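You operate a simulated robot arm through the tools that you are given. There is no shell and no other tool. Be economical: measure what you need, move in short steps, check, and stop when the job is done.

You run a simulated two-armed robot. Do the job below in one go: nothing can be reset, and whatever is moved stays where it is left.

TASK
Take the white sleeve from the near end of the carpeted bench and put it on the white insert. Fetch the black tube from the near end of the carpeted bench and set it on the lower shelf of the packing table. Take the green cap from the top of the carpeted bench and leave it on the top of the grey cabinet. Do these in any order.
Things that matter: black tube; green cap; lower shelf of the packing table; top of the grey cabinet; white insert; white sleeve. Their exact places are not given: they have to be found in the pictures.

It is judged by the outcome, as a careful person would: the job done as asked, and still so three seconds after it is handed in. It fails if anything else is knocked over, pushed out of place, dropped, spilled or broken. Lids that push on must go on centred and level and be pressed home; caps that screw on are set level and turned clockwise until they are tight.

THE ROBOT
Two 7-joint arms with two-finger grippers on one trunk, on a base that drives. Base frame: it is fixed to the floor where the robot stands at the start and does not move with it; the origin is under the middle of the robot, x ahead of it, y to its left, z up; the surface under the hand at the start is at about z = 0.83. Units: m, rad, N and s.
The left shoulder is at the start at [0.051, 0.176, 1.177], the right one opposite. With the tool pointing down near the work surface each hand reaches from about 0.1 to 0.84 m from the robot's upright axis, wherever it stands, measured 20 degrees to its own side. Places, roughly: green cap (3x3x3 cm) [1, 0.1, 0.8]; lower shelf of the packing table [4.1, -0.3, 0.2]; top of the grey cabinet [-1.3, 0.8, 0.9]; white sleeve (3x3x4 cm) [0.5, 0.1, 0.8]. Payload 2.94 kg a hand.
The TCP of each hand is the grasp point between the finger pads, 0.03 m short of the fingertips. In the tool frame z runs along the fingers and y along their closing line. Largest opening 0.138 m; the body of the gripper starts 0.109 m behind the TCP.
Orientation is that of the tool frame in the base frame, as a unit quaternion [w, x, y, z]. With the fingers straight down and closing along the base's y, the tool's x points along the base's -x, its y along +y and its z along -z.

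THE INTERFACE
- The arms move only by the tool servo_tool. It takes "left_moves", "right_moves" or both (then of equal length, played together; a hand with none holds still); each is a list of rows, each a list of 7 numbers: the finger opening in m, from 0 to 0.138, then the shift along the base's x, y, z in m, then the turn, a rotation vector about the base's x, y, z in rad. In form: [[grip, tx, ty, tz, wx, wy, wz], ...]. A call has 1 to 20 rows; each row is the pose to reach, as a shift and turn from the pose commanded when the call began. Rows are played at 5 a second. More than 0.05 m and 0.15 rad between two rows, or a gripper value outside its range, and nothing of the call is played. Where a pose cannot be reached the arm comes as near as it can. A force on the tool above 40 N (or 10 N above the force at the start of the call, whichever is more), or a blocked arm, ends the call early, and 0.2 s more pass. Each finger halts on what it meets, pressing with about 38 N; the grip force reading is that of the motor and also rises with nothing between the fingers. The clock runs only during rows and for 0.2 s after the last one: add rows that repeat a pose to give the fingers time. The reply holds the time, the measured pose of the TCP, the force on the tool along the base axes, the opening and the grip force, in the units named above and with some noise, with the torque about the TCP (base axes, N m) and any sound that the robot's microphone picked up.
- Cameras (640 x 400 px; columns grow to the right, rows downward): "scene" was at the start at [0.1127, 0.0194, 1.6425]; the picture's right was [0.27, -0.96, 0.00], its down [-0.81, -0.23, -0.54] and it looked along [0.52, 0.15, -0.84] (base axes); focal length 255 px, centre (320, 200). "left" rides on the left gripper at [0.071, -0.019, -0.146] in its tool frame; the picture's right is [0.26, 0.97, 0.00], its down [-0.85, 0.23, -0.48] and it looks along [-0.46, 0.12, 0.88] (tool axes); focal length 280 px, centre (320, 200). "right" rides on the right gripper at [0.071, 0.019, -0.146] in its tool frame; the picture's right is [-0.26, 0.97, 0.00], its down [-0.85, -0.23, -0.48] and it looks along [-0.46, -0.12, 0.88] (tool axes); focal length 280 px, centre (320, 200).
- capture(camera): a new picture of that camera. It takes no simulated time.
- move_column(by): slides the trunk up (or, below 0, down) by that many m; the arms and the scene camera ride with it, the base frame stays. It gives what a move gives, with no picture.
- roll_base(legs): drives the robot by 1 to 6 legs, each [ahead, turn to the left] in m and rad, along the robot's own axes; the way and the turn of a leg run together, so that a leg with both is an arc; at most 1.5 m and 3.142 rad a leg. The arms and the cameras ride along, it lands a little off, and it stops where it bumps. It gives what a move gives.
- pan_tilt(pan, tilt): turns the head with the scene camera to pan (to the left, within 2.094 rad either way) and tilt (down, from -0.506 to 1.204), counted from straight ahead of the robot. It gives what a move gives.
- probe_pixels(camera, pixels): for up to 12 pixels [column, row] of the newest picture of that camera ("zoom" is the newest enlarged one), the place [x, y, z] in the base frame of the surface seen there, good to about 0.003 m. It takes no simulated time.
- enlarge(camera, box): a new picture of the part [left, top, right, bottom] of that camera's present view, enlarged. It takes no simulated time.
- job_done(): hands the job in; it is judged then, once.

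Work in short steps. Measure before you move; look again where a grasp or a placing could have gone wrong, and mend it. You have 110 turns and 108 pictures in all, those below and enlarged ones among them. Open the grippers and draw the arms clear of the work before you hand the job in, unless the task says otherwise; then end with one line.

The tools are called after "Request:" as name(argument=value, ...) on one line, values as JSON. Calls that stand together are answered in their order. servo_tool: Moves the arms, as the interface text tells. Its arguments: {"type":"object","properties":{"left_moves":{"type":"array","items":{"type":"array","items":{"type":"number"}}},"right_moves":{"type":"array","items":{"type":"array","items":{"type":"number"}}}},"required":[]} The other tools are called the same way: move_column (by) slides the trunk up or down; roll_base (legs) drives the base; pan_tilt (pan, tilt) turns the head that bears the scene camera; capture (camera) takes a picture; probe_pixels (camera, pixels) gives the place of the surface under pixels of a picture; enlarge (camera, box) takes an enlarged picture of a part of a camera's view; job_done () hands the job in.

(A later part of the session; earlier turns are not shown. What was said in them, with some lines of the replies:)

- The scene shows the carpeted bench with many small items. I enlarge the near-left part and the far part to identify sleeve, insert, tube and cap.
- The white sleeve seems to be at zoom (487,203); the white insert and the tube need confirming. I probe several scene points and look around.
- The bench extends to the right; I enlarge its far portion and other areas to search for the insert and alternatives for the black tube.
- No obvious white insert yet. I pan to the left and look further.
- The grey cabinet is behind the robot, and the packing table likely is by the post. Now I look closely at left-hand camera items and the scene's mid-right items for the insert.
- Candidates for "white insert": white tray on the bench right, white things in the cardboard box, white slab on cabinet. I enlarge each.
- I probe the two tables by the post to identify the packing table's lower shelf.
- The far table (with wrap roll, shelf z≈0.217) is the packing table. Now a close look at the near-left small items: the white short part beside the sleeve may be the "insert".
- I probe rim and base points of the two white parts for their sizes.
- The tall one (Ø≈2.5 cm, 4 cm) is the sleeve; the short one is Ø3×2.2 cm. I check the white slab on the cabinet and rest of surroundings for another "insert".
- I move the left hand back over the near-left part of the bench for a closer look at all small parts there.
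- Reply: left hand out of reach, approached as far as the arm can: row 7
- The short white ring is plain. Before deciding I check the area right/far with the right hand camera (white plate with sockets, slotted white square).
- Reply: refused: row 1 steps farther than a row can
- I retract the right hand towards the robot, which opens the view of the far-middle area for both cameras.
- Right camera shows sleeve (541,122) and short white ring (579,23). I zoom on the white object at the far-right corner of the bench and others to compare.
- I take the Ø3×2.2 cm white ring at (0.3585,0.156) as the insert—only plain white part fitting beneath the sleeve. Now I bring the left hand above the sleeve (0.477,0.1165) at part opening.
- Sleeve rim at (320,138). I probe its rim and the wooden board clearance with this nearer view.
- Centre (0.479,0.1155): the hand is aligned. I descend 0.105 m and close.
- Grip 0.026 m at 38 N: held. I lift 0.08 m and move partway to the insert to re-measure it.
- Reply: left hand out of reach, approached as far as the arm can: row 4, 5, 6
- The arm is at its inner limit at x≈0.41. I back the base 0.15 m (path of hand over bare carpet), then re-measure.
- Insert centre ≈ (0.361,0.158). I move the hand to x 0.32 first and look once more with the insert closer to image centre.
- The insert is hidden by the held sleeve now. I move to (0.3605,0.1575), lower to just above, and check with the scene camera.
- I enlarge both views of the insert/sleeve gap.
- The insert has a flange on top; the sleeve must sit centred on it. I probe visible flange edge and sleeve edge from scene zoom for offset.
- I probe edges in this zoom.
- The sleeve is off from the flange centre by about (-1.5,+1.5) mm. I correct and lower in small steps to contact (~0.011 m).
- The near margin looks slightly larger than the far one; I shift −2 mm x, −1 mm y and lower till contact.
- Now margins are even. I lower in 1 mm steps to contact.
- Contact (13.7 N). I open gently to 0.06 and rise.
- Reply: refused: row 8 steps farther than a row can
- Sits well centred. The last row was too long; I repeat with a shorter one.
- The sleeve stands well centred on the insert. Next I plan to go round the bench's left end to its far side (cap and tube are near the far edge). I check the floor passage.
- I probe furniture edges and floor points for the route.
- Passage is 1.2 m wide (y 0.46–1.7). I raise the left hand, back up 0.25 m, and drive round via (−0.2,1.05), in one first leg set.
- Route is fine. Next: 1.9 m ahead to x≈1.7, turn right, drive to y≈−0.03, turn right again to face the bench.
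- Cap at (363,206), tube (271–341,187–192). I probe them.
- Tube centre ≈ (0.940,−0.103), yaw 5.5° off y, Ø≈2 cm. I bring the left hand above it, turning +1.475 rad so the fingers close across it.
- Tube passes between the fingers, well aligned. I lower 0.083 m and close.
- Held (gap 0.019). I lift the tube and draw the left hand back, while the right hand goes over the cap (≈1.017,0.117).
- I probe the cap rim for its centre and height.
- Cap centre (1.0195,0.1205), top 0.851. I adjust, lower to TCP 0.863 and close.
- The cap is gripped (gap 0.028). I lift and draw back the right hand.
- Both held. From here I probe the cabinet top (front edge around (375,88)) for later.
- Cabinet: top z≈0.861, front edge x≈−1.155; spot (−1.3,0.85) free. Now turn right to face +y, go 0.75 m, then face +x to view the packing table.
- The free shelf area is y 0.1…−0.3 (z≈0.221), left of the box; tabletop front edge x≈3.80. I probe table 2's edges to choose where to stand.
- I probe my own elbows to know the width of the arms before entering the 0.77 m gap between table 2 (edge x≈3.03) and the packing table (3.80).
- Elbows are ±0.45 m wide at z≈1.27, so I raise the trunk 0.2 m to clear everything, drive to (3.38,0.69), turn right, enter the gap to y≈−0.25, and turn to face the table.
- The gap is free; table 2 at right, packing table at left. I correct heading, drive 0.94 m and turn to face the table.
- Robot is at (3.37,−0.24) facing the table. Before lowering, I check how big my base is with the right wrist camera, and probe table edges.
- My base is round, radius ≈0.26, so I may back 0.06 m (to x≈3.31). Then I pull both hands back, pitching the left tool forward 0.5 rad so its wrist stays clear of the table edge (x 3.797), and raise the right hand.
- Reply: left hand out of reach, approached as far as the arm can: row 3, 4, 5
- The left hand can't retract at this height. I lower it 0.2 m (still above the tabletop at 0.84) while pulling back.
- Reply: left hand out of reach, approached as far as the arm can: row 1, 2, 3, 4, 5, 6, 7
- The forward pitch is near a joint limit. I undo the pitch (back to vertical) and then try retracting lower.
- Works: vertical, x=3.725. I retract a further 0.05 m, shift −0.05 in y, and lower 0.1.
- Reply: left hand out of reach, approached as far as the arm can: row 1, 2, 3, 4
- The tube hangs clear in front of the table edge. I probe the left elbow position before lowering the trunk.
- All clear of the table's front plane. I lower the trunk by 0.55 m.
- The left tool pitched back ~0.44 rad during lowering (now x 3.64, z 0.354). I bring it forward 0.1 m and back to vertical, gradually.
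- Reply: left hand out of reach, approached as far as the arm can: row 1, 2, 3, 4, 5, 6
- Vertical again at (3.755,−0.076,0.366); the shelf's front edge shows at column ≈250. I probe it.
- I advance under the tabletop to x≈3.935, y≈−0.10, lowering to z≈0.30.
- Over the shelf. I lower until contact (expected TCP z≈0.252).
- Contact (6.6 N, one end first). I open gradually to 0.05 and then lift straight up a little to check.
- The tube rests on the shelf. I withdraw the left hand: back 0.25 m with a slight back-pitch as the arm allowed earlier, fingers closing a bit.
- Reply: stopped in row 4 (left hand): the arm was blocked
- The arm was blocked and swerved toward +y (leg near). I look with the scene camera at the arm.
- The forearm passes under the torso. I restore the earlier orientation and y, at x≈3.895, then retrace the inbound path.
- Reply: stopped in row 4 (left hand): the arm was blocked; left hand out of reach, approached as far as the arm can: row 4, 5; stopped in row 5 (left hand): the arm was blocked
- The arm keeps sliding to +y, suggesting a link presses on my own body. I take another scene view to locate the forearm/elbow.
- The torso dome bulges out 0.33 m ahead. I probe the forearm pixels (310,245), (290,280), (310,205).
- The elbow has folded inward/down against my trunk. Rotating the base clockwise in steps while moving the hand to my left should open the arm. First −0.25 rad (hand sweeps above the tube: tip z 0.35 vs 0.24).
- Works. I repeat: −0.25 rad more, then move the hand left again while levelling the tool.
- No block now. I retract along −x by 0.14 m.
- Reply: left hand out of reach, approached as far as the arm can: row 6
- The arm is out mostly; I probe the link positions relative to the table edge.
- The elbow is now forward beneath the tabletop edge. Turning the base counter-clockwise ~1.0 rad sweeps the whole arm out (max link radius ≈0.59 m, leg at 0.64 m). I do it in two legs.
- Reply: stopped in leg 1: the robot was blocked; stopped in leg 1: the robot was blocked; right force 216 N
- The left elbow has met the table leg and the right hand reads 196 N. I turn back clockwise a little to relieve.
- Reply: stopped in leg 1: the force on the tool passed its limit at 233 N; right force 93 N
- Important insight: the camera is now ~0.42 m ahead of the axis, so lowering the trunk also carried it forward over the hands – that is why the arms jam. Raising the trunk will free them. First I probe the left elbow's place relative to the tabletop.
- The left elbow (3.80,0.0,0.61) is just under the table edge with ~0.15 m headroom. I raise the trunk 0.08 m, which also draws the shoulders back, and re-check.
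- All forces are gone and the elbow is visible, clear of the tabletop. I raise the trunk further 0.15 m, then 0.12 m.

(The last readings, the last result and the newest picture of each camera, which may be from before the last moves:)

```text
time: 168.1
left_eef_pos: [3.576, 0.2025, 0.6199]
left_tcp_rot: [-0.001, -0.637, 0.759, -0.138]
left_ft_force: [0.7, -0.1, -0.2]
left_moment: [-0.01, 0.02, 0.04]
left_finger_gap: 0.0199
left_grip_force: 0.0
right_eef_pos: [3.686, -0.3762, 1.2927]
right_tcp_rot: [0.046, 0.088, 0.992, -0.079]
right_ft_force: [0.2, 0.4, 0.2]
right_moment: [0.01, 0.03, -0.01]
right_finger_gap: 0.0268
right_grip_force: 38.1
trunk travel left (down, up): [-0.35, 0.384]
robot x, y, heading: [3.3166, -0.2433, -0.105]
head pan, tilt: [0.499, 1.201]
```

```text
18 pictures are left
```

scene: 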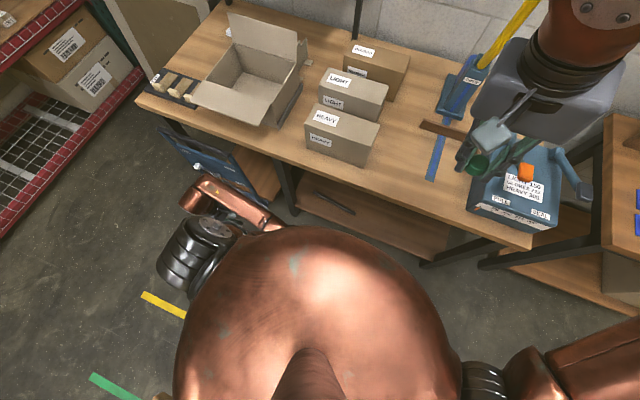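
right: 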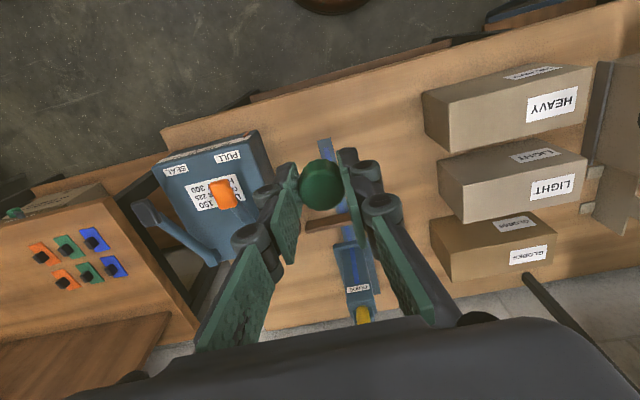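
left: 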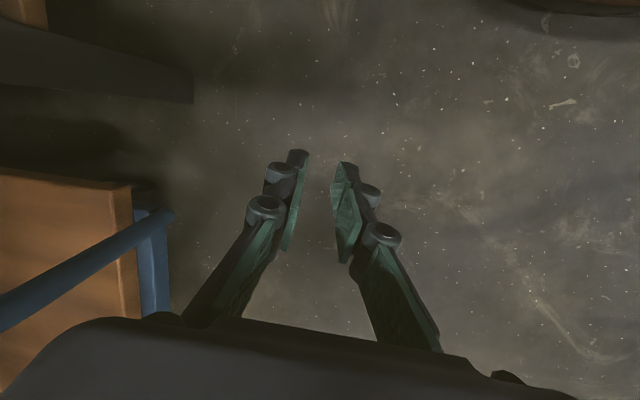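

The tube is seen on the shelf at (335,205) and everything's upright. I raise the trunk 0.2 m more and zoom on the tube.

Request:
move_column(by=0.2)

Request:
enlarge(camera="scene", box=[240, 110, 520, 285])

```text
time: 170.3
left_eef_pos: [3.5957, 0.2278, 0.8367]
left_tcp_rot: [0.029, -0.639, 0.757, -0.134]
left_ft_force: [0.1, 0.1, 0.8]
left_moment: [0.01, -0.01, -0.01]
left_finger_gap: 0.0199
left_grip_force: 0.1
right_eef_pos: [3.6856, -0.375, 1.4918]
right_tcp_rot: [0.047, 0.087, 0.992, -0.078]
right_ft_force: [-0.4, -0.3, 0.7]
right_moment: [-0.01, 0.01, 0.0]
right_finger_gap: 0.0267
right_grip_force: 37.7
trunk travel left (down, up): [-0.55, 0.184]
robot x, y, heading: [3.3196, -0.2456, -0.104]
head pan, tilt: [0.499, 1.201]
```

```text
2.29 times, centred on (380, 198) of scene
```

zoom: 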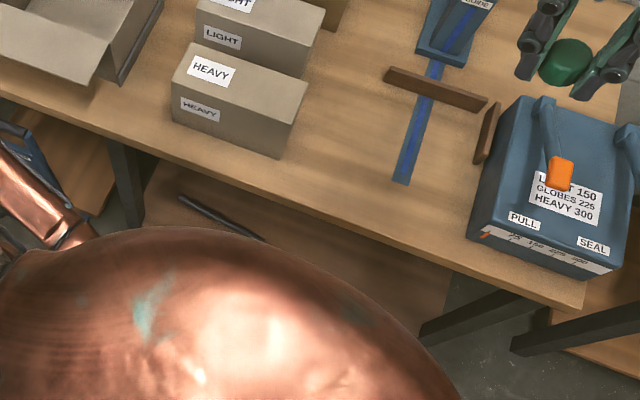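

The tube is fine. I raise the left hand well above table height before turning in the gap.

Request:
servo_tool(left_moves=[[0.02, 0, 0, 0.04, 0, 0, 0], [0.02, 0, 0, 0.08, 0, 0, 0], [0.02, 0, 0, 0.12, 0, 0, 0], [0.02, 0, 0, 0.16, 0, 0, 0], [0.02, 0.01, 0, 0.2, 0, 0, 0], [0.02, 0.02, 0, 0.24, 0, 0, 0], [0.02, 0.04, 0, 0.28, 0, 0, 0], [0.02, 0.06, 0, 0.32, 0, 0, 0], [0.02, 0.08, 0, 0.36, 0, 0, 0], [0.02, 0.1, 0, 0.4, 0, 0, 0], [0.02, 0.12, 0, 0.44, 0, 0, 0], [0.02, 0.14, 0, 0.47, 0, 0, 0]])

Request:
pan_tilt(pan=0.0, tilt=1.0)

Request:
capture(camera="scene")

```text
time: 172.9
left_eef_pos: [3.7155, 0.2015, 1.29]
left_tcp_rot: [0.0, -0.637, 0.759, -0.136]
left_ft_force: [0.7, -0.1, 0.4]
left_moment: [0.0, 0.03, -0.02]
left_finger_gap: 0.02
left_grip_force: 0.0
right_eef_pos: [3.6865, -0.3757, 1.4928]
right_tcp_rot: [0.046, 0.087, 0.992, -0.077]
right_ft_force: [-0.1, 0.0, -0.9]
right_moment: [0.01, 0.03, 0.02]
right_finger_gap: 0.0266
right_grip_force: 37.6
trunk travel left (down, up): [-0.55, 0.184]
robot x, y, heading: [3.3195, -0.2428, -0.102]
head pan, tilt: [0.499, 1.201]
```

```text
time: 173.8
left_eef_pos: [3.7167, 0.2007, 1.2899]
left_tcp_rot: [-0.001, -0.636, 0.759, -0.137]
left_ft_force: [0.3, 0.8, 0.4]
left_moment: [0.02, -0.02, -0.03]
left_finger_gap: 0.0199
left_grip_force: 0.1
right_eef_pos: [3.6854, -0.3745, 1.4923]
right_tcp_rot: [0.047, 0.087, 0.992, -0.078]
right_ft_force: [-0.6, -0.4, 0.1]
right_moment: [0.02, -0.05, 0.01]
right_finger_gap: 0.0267
right_grip_force: 37.5
trunk travel left (down, up): [-0.55, 0.184]
robot x, y, heading: [3.3144, -0.2428, -0.104]
head pan, tilt: [0.0, 1.0]
```

```text
16 pictures are left
```

scene: 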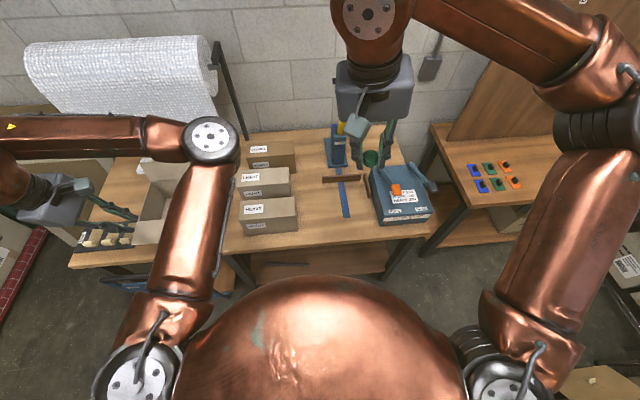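

The left arm is high (elbow ahead, z>1.25). Now I turn right to face −y, reverse out of the gap to y≈0.95, and turn to face −x.

Request:
roll_base(legs=[[0, -1.467], [-1.2, 0]])

Request:
roll_base(legs=[[0, -1.55]])

```text
time: 183.6
left_eef_pos: [3.816, 0.6156, 1.2898]
left_tcp_rot: [-0.093, 0.047, 0.99, -0.1]
left_ft_force: [-0.7, 0.4, 0.0]
left_moment: [0.01, 0.04, 0.02]
left_finger_gap: 0.0202
left_grip_force: 0.1
right_eef_pos: [3.2394, 0.6007, 1.4917]
right_tcp_rot: [-0.018, 0.737, 0.669, -0.091]
right_ft_force: [0.0, 0.0, -0.7]
right_moment: [-0.02, -0.01, 0.02]
right_finger_gap: 0.0269
right_grip_force: 38.4
trunk travel left (down, up): [-0.55, 0.184]
robot x, y, heading: [3.3409, 0.9774, -1.596]
head pan, tilt: [0.0, 1.0]
```

```text
time: 187.7
left_eef_pos: [3.0009, 0.4868, 1.289]
left_tcp_rot: [-0.136, 0.718, 0.683, -0.007]
left_ft_force: [-0.2, -0.3, -1.0]
left_moment: [-0.01, -0.01, -0.02]
left_finger_gap: 0.02
left_grip_force: 0.1
right_eef_pos: [2.959, 1.0623, 1.4933]
right_tcp_rot: [-0.075, 0.995, -0.025, -0.052]
right_ft_force: [0.3, 0.2, -0.2]
right_moment: [-0.02, 0.0, -0.01]
right_finger_gap: 0.0268
right_grip_force: 37.5
trunk travel left (down, up): [-0.55, 0.184]
robot x, y, heading: [3.3443, 0.9736, -3.127]
head pan, tilt: [0.0, 1.0]
```

Now I drive 3.5 m along −x through the passage.

Request:
roll_base(legs=[[1.2, 0], [1.2, 0], [1.1, 0]])

Request:
pan_tilt(pan=0.0, tilt=0.75)

Request:
capture(camera="scene")

```text
time: 204.7
left_eef_pos: [-0.4861, 0.339, 1.2878]
left_tcp_rot: [-0.137, 0.714, 0.687, -0.008]
left_ft_force: [-0.5, -0.8, -0.2]
left_moment: [0.03, 0.0, -0.03]
left_finger_gap: 0.0198
left_grip_force: 0.1
right_eef_pos: [-0.5327, 0.9127, 1.4929]
right_tcp_rot: [-0.074, 0.996, -0.02, -0.052]
right_ft_force: [0.0, -0.5, -0.4]
right_moment: [-0.01, 0.0, -0.01]
right_finger_gap: 0.0264
right_grip_force: 37.8
trunk travel left (down, up): [-0.55, 0.184]
robot x, y, heading: [-0.1526, 0.8345, -3.108]
head pan, tilt: [0.0, 1.0]
```

```text
time: 205.5
left_eef_pos: [-0.4862, 0.3376, 1.2893]
left_tcp_rot: [-0.136, 0.714, 0.686, -0.008]
left_ft_force: [0.5, -0.2, 0.2]
left_moment: [0.0, -0.01, -0.02]
left_finger_gap: 0.02
left_grip_force: 0.1
right_eef_pos: [-0.5313, 0.9134, 1.4929]
right_tcp_rot: [-0.074, 0.996, -0.02, -0.053]
right_ft_force: [-0.4, -0.1, 0.3]
right_moment: [0.02, 0.01, -0.01]
right_finger_gap: 0.0264
right_grip_force: 37.6
trunk travel left (down, up): [-0.55, 0.184]
robot x, y, heading: [-0.1479, 0.8322, -3.112]
head pan, tilt: [0.0, 0.75]
```

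```text
15 pictures are left
```

scene: 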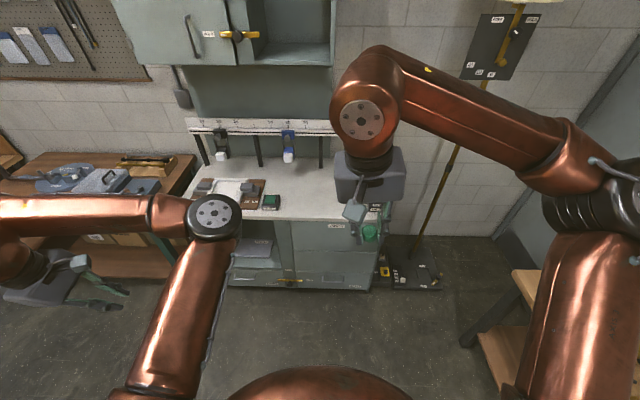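

The cabinet is ahead. I advance 0.43 m, lower the trunk 0.2 m, and level the right tool (rotation −0.15,−0.10 about x,y).

Request:
roll_base(legs=[[0.43, 0]])

Request:
move_column(by=-0.2)

Request:
servo_tool(right_moves=[[0.01, -0.03, 0, 0, -0.075, -0.05, 0], [0.01, -0.06, 0, 0, -0.15, -0.103, 0], [0.01, -0.09, 0, 0, -0.15, -0.103, 0]])

Request:
capture(camera="right")

Request:
capture(camera="scene")

```text
time: 208.1
left_eef_pos: [-0.9213, 0.3244, 1.2905]
left_tcp_rot: [-0.136, 0.714, 0.687, -0.009]
left_ft_force: [0.1, 1.1, -0.1]
left_moment: [-0.01, 0.01, 0.0]
left_finger_gap: 0.0203
left_grip_force: 0.1
right_eef_pos: [-0.9694, 0.8995, 1.492]
right_tcp_rot: [-0.076, 0.996, -0.02, -0.053]
right_ft_force: [0.4, -0.1, -0.5]
right_moment: [0.01, -0.01, 0.01]
right_finger_gap: 0.0266
right_grip_force: 38.1
trunk travel left (down, up): [-0.55, 0.184]
robot x, y, heading: [-0.5866, 0.8188, -3.113]
head pan, tilt: [0.0, 0.75]
```

```text
time: 210.3
left_eef_pos: [-0.9211, 0.3246, 1.089]
left_tcp_rot: [-0.137, 0.713, 0.687, -0.008]
left_ft_force: [0.3, -0.1, 0.0]
left_moment: [0.03, 0.02, -0.02]
left_finger_gap: 0.0199
left_grip_force: 0.0
right_eef_pos: [-0.9684, 0.9008, 1.2929]
right_tcp_rot: [-0.075, 0.996, -0.019, -0.053]
right_ft_force: [-0.4, 0.1, -0.4]
right_moment: [0.01, 0.02, -0.02]
right_finger_gap: 0.0265
right_grip_force: 38.5
trunk travel left (down, up): [-0.35, 0.384]
robot x, y, heading: [-0.5878, 0.8184, -3.115]
head pan, tilt: [0.0, 0.75]
```

```text
time: 211.1
left_eef_pos: [-0.9209, 0.3243, 1.0881]
left_tcp_rot: [-0.136, 0.714, 0.687, -0.009]
left_ft_force: [-0.2, -0.6, 0.1]
left_moment: [0.0, -0.03, 0.01]
left_finger_gap: 0.0199
left_grip_force: 0.1
right_eef_pos: [-1.0589, 0.8998, 1.295]
right_tcp_rot: [-0.001, 1.0, -0.02, 0.0]
right_ft_force: [-0.1, -0.8, -0.7]
right_moment: [0.0, -0.02, -0.01]
right_finger_gap: 0.0263
right_grip_force: 37.5
trunk travel left (down, up): [-0.35, 0.384]
robot x, y, heading: [-0.5864, 0.8183, -3.113]
head pan, tilt: [0.0, 0.75]
```

```text
14 pictures are left
```

right: 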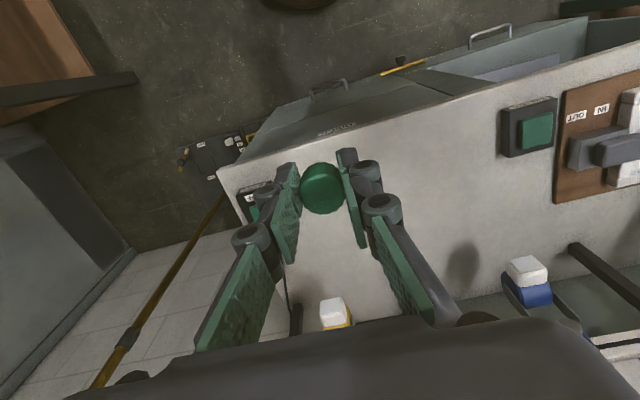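

```text
13 pictures are left
```

scene: 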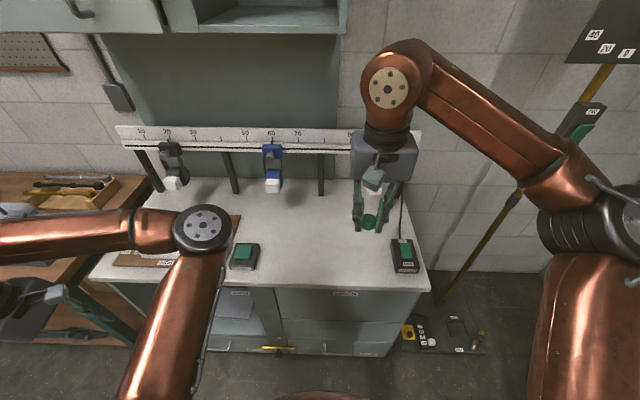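

Cap well held. I probe the free counter area between the two black switches.

Request:
probe_pixels(camera="scene", pixels=[[320, 230], [320, 255], [325, 270], [350, 262], [258, 255], [392, 255], [320, 192], [325, 284], [272, 185], [200, 230]])

```text
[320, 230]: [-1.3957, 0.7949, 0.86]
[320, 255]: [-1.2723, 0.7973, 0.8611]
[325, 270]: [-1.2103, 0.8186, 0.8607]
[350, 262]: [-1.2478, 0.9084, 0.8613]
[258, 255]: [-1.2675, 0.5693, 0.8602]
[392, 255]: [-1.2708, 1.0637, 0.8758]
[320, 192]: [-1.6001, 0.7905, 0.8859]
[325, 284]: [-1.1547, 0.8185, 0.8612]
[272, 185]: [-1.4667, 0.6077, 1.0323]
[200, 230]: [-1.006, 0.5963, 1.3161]
```

Spot (−1.26,0.83) is free. I move over it and lower to z≈0.95.

Request:
servo_tool(right_moves=[[0.01, -0.04, -0.01, 0, 0, 0, 0], [0.01, -0.08, -0.03, 0, 0, 0, 0], [0.01, -0.12, -0.05, 0, 0, 0, 0], [0.01, -0.16, -0.07, 0, 0, 0, 0], [0.01, -0.2, -0.07, -0.02, 0, 0, 0], [0.01, -0.2, -0.07, -0.065, 0, 0, 0], [0.01, -0.2, -0.07, -0.11, 0, 0, 0], [0.01, -0.2, -0.07, -0.155, 0, 0, 0], [0.01, -0.2, -0.07, -0.2, 0, 0, 0], [0.01, -0.2, -0.07, -0.245, 0, 0, 0], [0.01, -0.2, -0.07, -0.29, 0, 0, 0], [0.01, -0.2, -0.07, -0.335, 0, 0, 0], [0.01, -0.2, -0.07, -0.345, 0, 0, 0]])

Request:
capture(camera="right")

```text
time: 213.9
left_eef_pos: [-0.9211, 0.3249, 1.0904]
left_tcp_rot: [-0.136, 0.714, 0.687, -0.009]
left_ft_force: [0.0, -0.6, 1.1]
left_moment: [-0.01, -0.02, 0.02]
left_finger_gap: 0.0201
left_grip_force: 0.0
right_eef_pos: [-1.2574, 0.8291, 0.9477]
right_tcp_rot: [-0.001, 1.0, -0.019, 0.0]
right_ft_force: [-1.1, -0.6, 0.1]
right_moment: [0.0, -0.02, -0.02]
right_finger_gap: 0.0266
right_grip_force: 37.9
trunk travel left (down, up): [-0.35, 0.384]
robot x, y, heading: [-0.5882, 0.8177, -3.112]
head pan, tilt: [0.0, 0.75]
```

```text
12 pictures are left
```

right: 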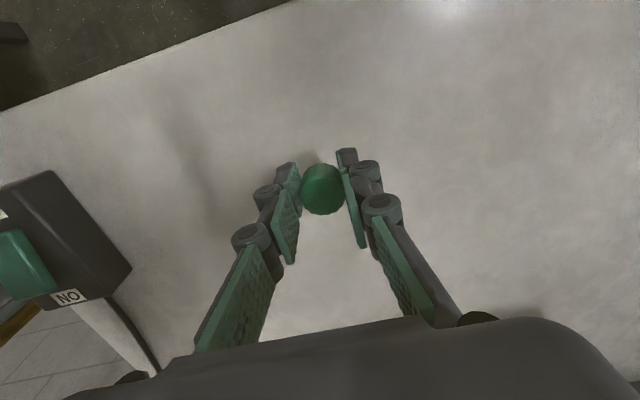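

Clear surface below. I lower to contact (expected TCP ≈0.890).

Request:
servo_tool(right_moves=[[0.01, 0, 0, -0.03, 0, 0, 0], [0.01, 0, 0, -0.05, 0, 0, 0], [0.01, 0, 0, -0.054, 0, 0, 0], [0.01, 0, 0, -0.056, 0, 0, 0], [0.01, 0, 0, -0.058, 0, 0, 0]])

```text
time: 215.1
left_eef_pos: [-0.9221, 0.3254, 1.0896]
left_tcp_rot: [-0.137, 0.714, 0.687, -0.008]
left_ft_force: [1.0, 0.4, 0.0]
left_moment: [0.04, 0.01, -0.01]
left_finger_gap: 0.0202
left_grip_force: 0.0
right_eef_pos: [-1.2588, 0.8283, 0.8888]
right_tcp_rot: [-0.001, 1.0, -0.02, 0.0]
right_ft_force: [-0.9, -0.4, 0.3]
right_moment: [-0.02, 0.02, -0.01]
right_finger_gap: 0.0266
right_grip_force: 37.5
trunk travel left (down, up): [-0.35, 0.384]
robot x, y, heading: [-0.5861, 0.8192, -3.109]
head pan, tilt: [0.0, 0.75]
```

No contact yet; I go down by 1 mm steps.

Request:
servo_tool(right_moves=[[0.01, 0, 0, -0.001, 0, 0, 0], [0.01, 0, 0, -0.002, 0, 0, 0], [0.01, 0, 0, -0.003, 0, 0, 0], [0.01, 0, 0, -0.004, 0, 0, 0]])

```text
time: 216.1
left_eef_pos: [-0.9184, 0.3249, 1.0898]
left_tcp_rot: [-0.136, 0.714, 0.687, -0.009]
left_ft_force: [0.0, 0.4, 0.5]
left_moment: [0.03, 0.02, 0.0]
left_finger_gap: 0.0201
left_grip_force: 0.1
right_eef_pos: [-1.2569, 0.8298, 0.8898]
right_tcp_rot: [0.0, 1.0, -0.021, -0.001]
right_ft_force: [2.8, 1.0, 23.9]
right_moment: [0.01, -0.25, 0.09]
right_finger_gap: 0.0264
right_grip_force: 37.7
trunk travel left (down, up): [-0.35, 0.384]
robot x, y, heading: [-0.5876, 0.8211, -3.114]
head pan, tilt: [0.0, 0.75]
```

Contact (24 N). I back off 2 mm of pressure, open, and rise.

Request:
servo_tool(right_moves=[[0.01, 0, 0, 0.002, 0, 0, 0], [0.03, 0, 0, 0.002, 0, 0, 0], [0.045, 0, 0, 0.002, 0, 0, 0], [0.06, 0, 0, 0.002, 0, 0, 0], [0.07, 0, 0, 0.002, 0, 0, 0], [0.07, 0, 0, 0.04, 0, 0, 0], [0.07, 0, 0, 0.085, 0, 0, 0], [0.07, 0, 0, 0.13, 0, 0, 0], [0.07, 0, 0, 0.175, 0, 0, 0], [0.07, 0.03, 0, 0.21, 0, 0, 0], [0.07, 0.07, 0, 0.23, 0, 0, 0], [0.07, 0.11, 0, 0.24, 0, 0, 0], [0.07, 0.15, 0, 0.25, 0, 0, 0]])

Request:
capture(camera="scene")

```text
time: 218.9
left_eef_pos: [-0.9213, 0.3241, 1.0884]
left_tcp_rot: [-0.137, 0.714, 0.687, -0.008]
left_ft_force: [-0.6, 0.3, 0.6]
left_moment: [-0.03, 0.04, 0.03]
left_finger_gap: 0.0198
left_grip_force: 0.1
right_eef_pos: [-1.1089, 0.8296, 1.135]
right_tcp_rot: [-0.002, 1.0, -0.02, 0.0]
right_ft_force: [-0.1, -0.3, -0.2]
right_moment: [0.0, 0.0, -0.03]
right_finger_gap: 0.0699
right_grip_force: 0.0
trunk travel left (down, up): [-0.35, 0.384]
robot x, y, heading: [-0.5863, 0.8217, -3.113]
head pan, tilt: [0.0, 0.75]
```

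```text
11 pictures are left
```

scene: 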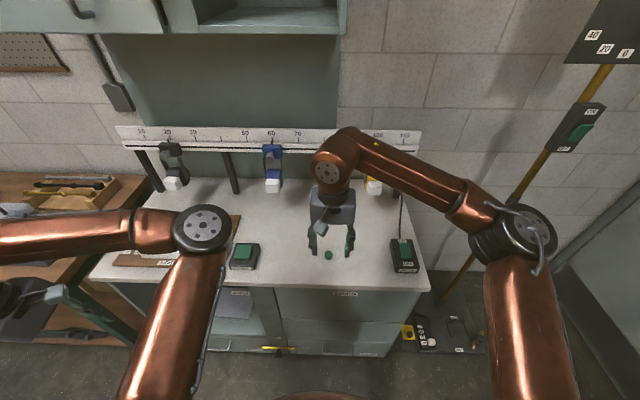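

The cap stands on the counter at (329,255). I open the left gripper, back away 0.3 m, turn a little left and look at the bench to verify the sleeve.

Request:
servo_tool(left_moves=[[0.05, 0, 0, 0.03, 0, 0, 0], [0.08, 0, 0, 0.06, 0, 0, 0], [0.1, 0, 0, 0.1, 0, 0, 0]], right_moves=[[0.08, 0, 0, 0.03, 0, 0, 0], [0.1, 0, 0, 0.06, 0, 0, 0], [0.1, 0, 0, 0.1, 0, 0, 0]])

Request:
roll_base(legs=[[-0.2, 0], [0, 0.35]])

Request:
pan_tilt(pan=2.09, tilt=0.7)

Request:
capture(camera="scene")

```text
time: 219.7
left_eef_pos: [-0.9211, 0.3229, 1.1893]
left_tcp_rot: [-0.137, 0.714, 0.687, -0.01]
left_ft_force: [1.2, 0.6, -0.6]
left_moment: [-0.01, 0.06, 0.02]
left_finger_gap: 0.087
left_grip_force: 0.1
right_eef_pos: [-1.1076, 0.8304, 1.2366]
right_tcp_rot: [-0.001, 1.0, -0.02, -0.002]
right_ft_force: [-0.4, 0.3, 0.3]
right_moment: [-0.01, 0.05, 0.04]
right_finger_gap: 0.0999
right_grip_force: 0.0
trunk travel left (down, up): [-0.35, 0.384]
robot x, y, heading: [-0.5875, 0.8187, -3.114]
head pan, tilt: [0.0, 0.75]
```

```text
time: 221.1
left_eef_pos: [-0.7682, 0.334, 1.1862]
left_tcp_rot: [-0.14, 0.715, 0.685, -0.01]
left_ft_force: [-0.8, 0.0, 0.1]
left_moment: [0.0, -0.02, -0.01]
left_finger_gap: 0.0999
left_grip_force: 0.1
right_eef_pos: [-0.9546, 0.8398, 1.232]
right_tcp_rot: [-0.002, 1.0, -0.025, -0.003]
right_ft_force: [0.0, 0.9, -1.4]
right_moment: [-0.02, -0.04, -0.03]
right_finger_gap: 0.0996
right_grip_force: 0.1
trunk travel left (down, up): [-0.35, 0.384]
robot x, y, heading: [-0.4418, 0.8247, -3.109]
head pan, tilt: [0.0, 0.75]
stopped in leg 1: the robot was blocked; the commanded pose is now the measured one
```

```text
time: 223.1
left_eef_pos: [-0.7722, 0.3326, 1.1864]
left_tcp_rot: [-0.14, 0.717, 0.683, -0.009]
left_ft_force: [2.1, 0.5, -0.7]
left_moment: [-0.07, 0.16, 0.03]
left_finger_gap: 0.1001
left_grip_force: 0.0
right_eef_pos: [-0.9585, 0.8386, 1.2347]
right_tcp_rot: [-0.003, 1.0, -0.026, -0.003]
right_ft_force: [2.8, 0.9, -0.6]
right_moment: [-0.06, 0.26, -0.03]
right_finger_gap: 0.1002
right_grip_force: 0.0
trunk travel left (down, up): [-0.35, 0.384]
robot x, y, heading: [-0.4369, 0.822, -3.111]
head pan, tilt: [2.089, 0.7]
```

```text
10 pictures are left
```

scene: 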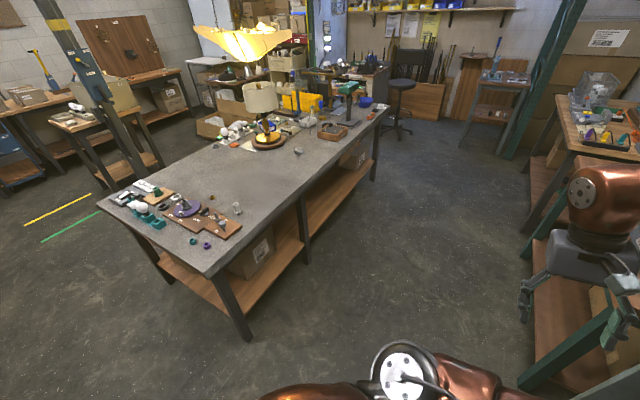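

The bench looks intact; the white sleeve stands at (237,208). I zoom on it, and look to the right/behind for what blocked the reverse.

Request:
enlarge(camera="scene", box=[120, 170, 280, 270])

Request:
pan_tilt(pan=-1.7, tilt=0.8)

Request:
capture(camera="scene")

```text
4.00 times, centred on (200, 220) of scene
```

zoom: 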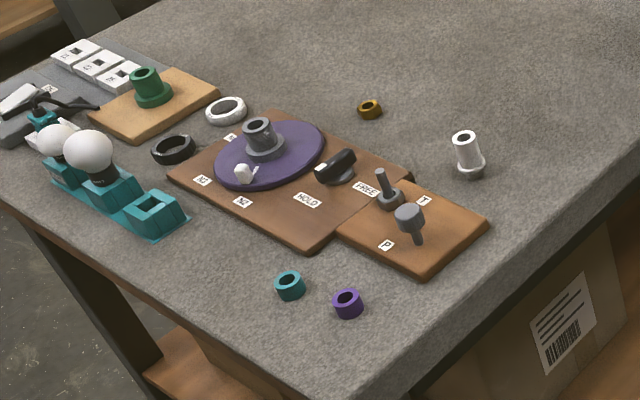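

```text
time: 226.2
left_eef_pos: [-0.7151, 0.3326, 1.1979]
left_tcp_rot: [-0.158, 0.712, 0.683, -0.028]
left_ft_force: [0.8, -0.2, 1.8]
left_moment: [0.01, 0.15, 0.07]
left_finger_gap: 0.0999
left_grip_force: 0.0
right_eef_pos: [-0.9001, 0.8415, 1.2549]
right_tcp_rot: [0.0, 0.999, -0.022, -0.029]
right_ft_force: [1.4, -0.5, 2.3]
right_moment: [0.02, 0.16, 0.02]
right_finger_gap: 0.1001
right_grip_force: 0.4
trunk travel left (down, up): [-0.35, 0.384]
robot x, y, heading: [-0.4372, 0.822, -3.109]
head pan, tilt: [-1.7, 0.799]
```

```text
8 pictures are left
```

scene: 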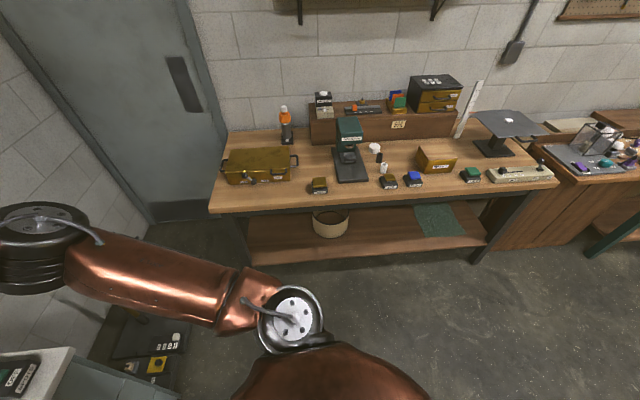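

The hands are drifting backward/up while the base reads still – the body seems to be pitching. I drive forward slightly and check readings.

Request:
roll_base(legs=[[0.05, 0]])

```text
time: 227.1
left_eef_pos: [-0.7807, 0.3317, 1.1931]
left_tcp_rot: [-0.153, 0.713, 0.684, -0.023]
left_ft_force: [0.1, -1.2, 1.0]
left_moment: [0.01, 0.1, 0.03]
left_finger_gap: 0.1001
left_grip_force: 0.0
right_eef_pos: [-0.9628, 0.8385, 1.2492]
right_tcp_rot: [-0.001, 1.0, -0.022, -0.021]
right_ft_force: [1.1, 0.3, 1.1]
right_moment: [0.0, 0.1, 0.0]
right_finger_gap: 0.0999
right_grip_force: 0.2
trunk travel left (down, up): [-0.35, 0.384]
robot x, y, heading: [-0.4872, 0.8202, -3.114]
head pan, tilt: [-1.7, 0.799]
```

It moved and the tilt lessened. I wait a moment (turn the head) and read again.

Request:
pan_tilt(pan=-2.09, tilt=1.0)

Request:
capture(camera="scene")

```text
time: 228.0
left_eef_pos: [-0.782, 0.3315, 1.1934]
left_tcp_rot: [-0.152, 0.713, 0.684, -0.022]
left_ft_force: [-0.2, 0.3, -0.1]
left_moment: [0.01, 0.04, 0.0]
left_finger_gap: 0.1003
left_grip_force: 0.1
right_eef_pos: [-0.9662, 0.8382, 1.2479]
right_tcp_rot: [0.0, 1.0, -0.023, -0.021]
right_ft_force: [-0.4, 0.2, 0.8]
right_moment: [0.0, 0.01, -0.02]
right_finger_gap: 0.1
right_grip_force: 0.0
trunk travel left (down, up): [-0.35, 0.384]
robot x, y, heading: [-0.4873, 0.821, -3.112]
head pan, tilt: [-2.089, 1.0]
```

```text
7 pictures are left
```

scene: 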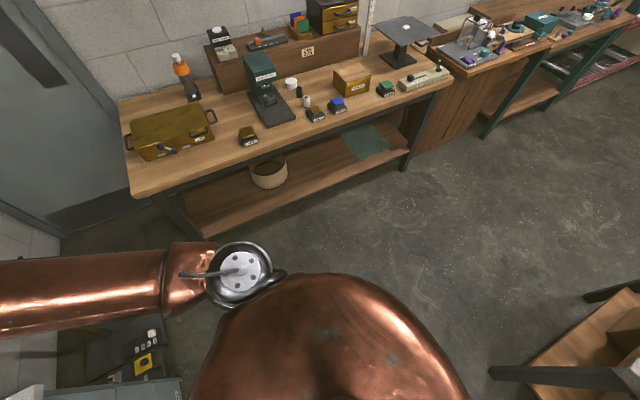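

Readings are steady. A final look ahead to confirm the cap and the left side surroundings.

Request:
pan_tilt(pan=0.3, tilt=0.75)

Request:
capture(camera="scene")

```text
time: 230.2
left_eef_pos: [-0.7828, 0.3324, 1.193]
left_tcp_rot: [-0.151, 0.714, 0.684, -0.021]
left_ft_force: [0.3, 0.5, 0.0]
left_moment: [-0.01, -0.01, 0.01]
left_finger_gap: 0.1001
left_grip_force: 0.1
right_eef_pos: [-0.968, 0.8388, 1.2462]
right_tcp_rot: [-0.002, 1.0, -0.022, -0.018]
right_ft_force: [0.2, 0.1, 0.5]
right_moment: [0.0, -0.01, -0.03]
right_finger_gap: 0.1002
right_grip_force: 0.0
trunk travel left (down, up): [-0.35, 0.384]
robot x, y, heading: [-0.4917, 0.8237, -3.111]
head pan, tilt: [0.3, 0.75]
```

```text
6 pictures are left
```

scene: 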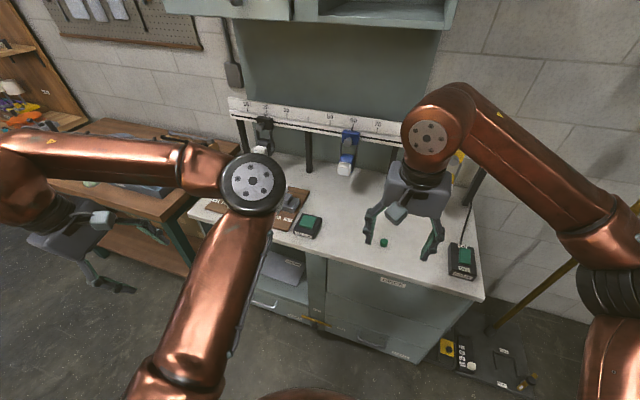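

The cap is on the cabinet at (383,242), the sleeve on the insert and the tube on the shelf. Both grippers are open and clear, so I hand in.

Request:
job_done()

```text
The job is handed in.
```

The job is handed in: the white sleeve stands on the white insert, the black tube lies on the packing table's lower shelf, and the green cap is on top of the grey cabinet. No object in the pictures labelled "white insert" turned up, so I took it to be the short flanged white ring beside the sleeve. While I was withdrawing from the packing table, an arm jammed and the right hand read about 230 N; later pictures showed nothing moved or knocked over.
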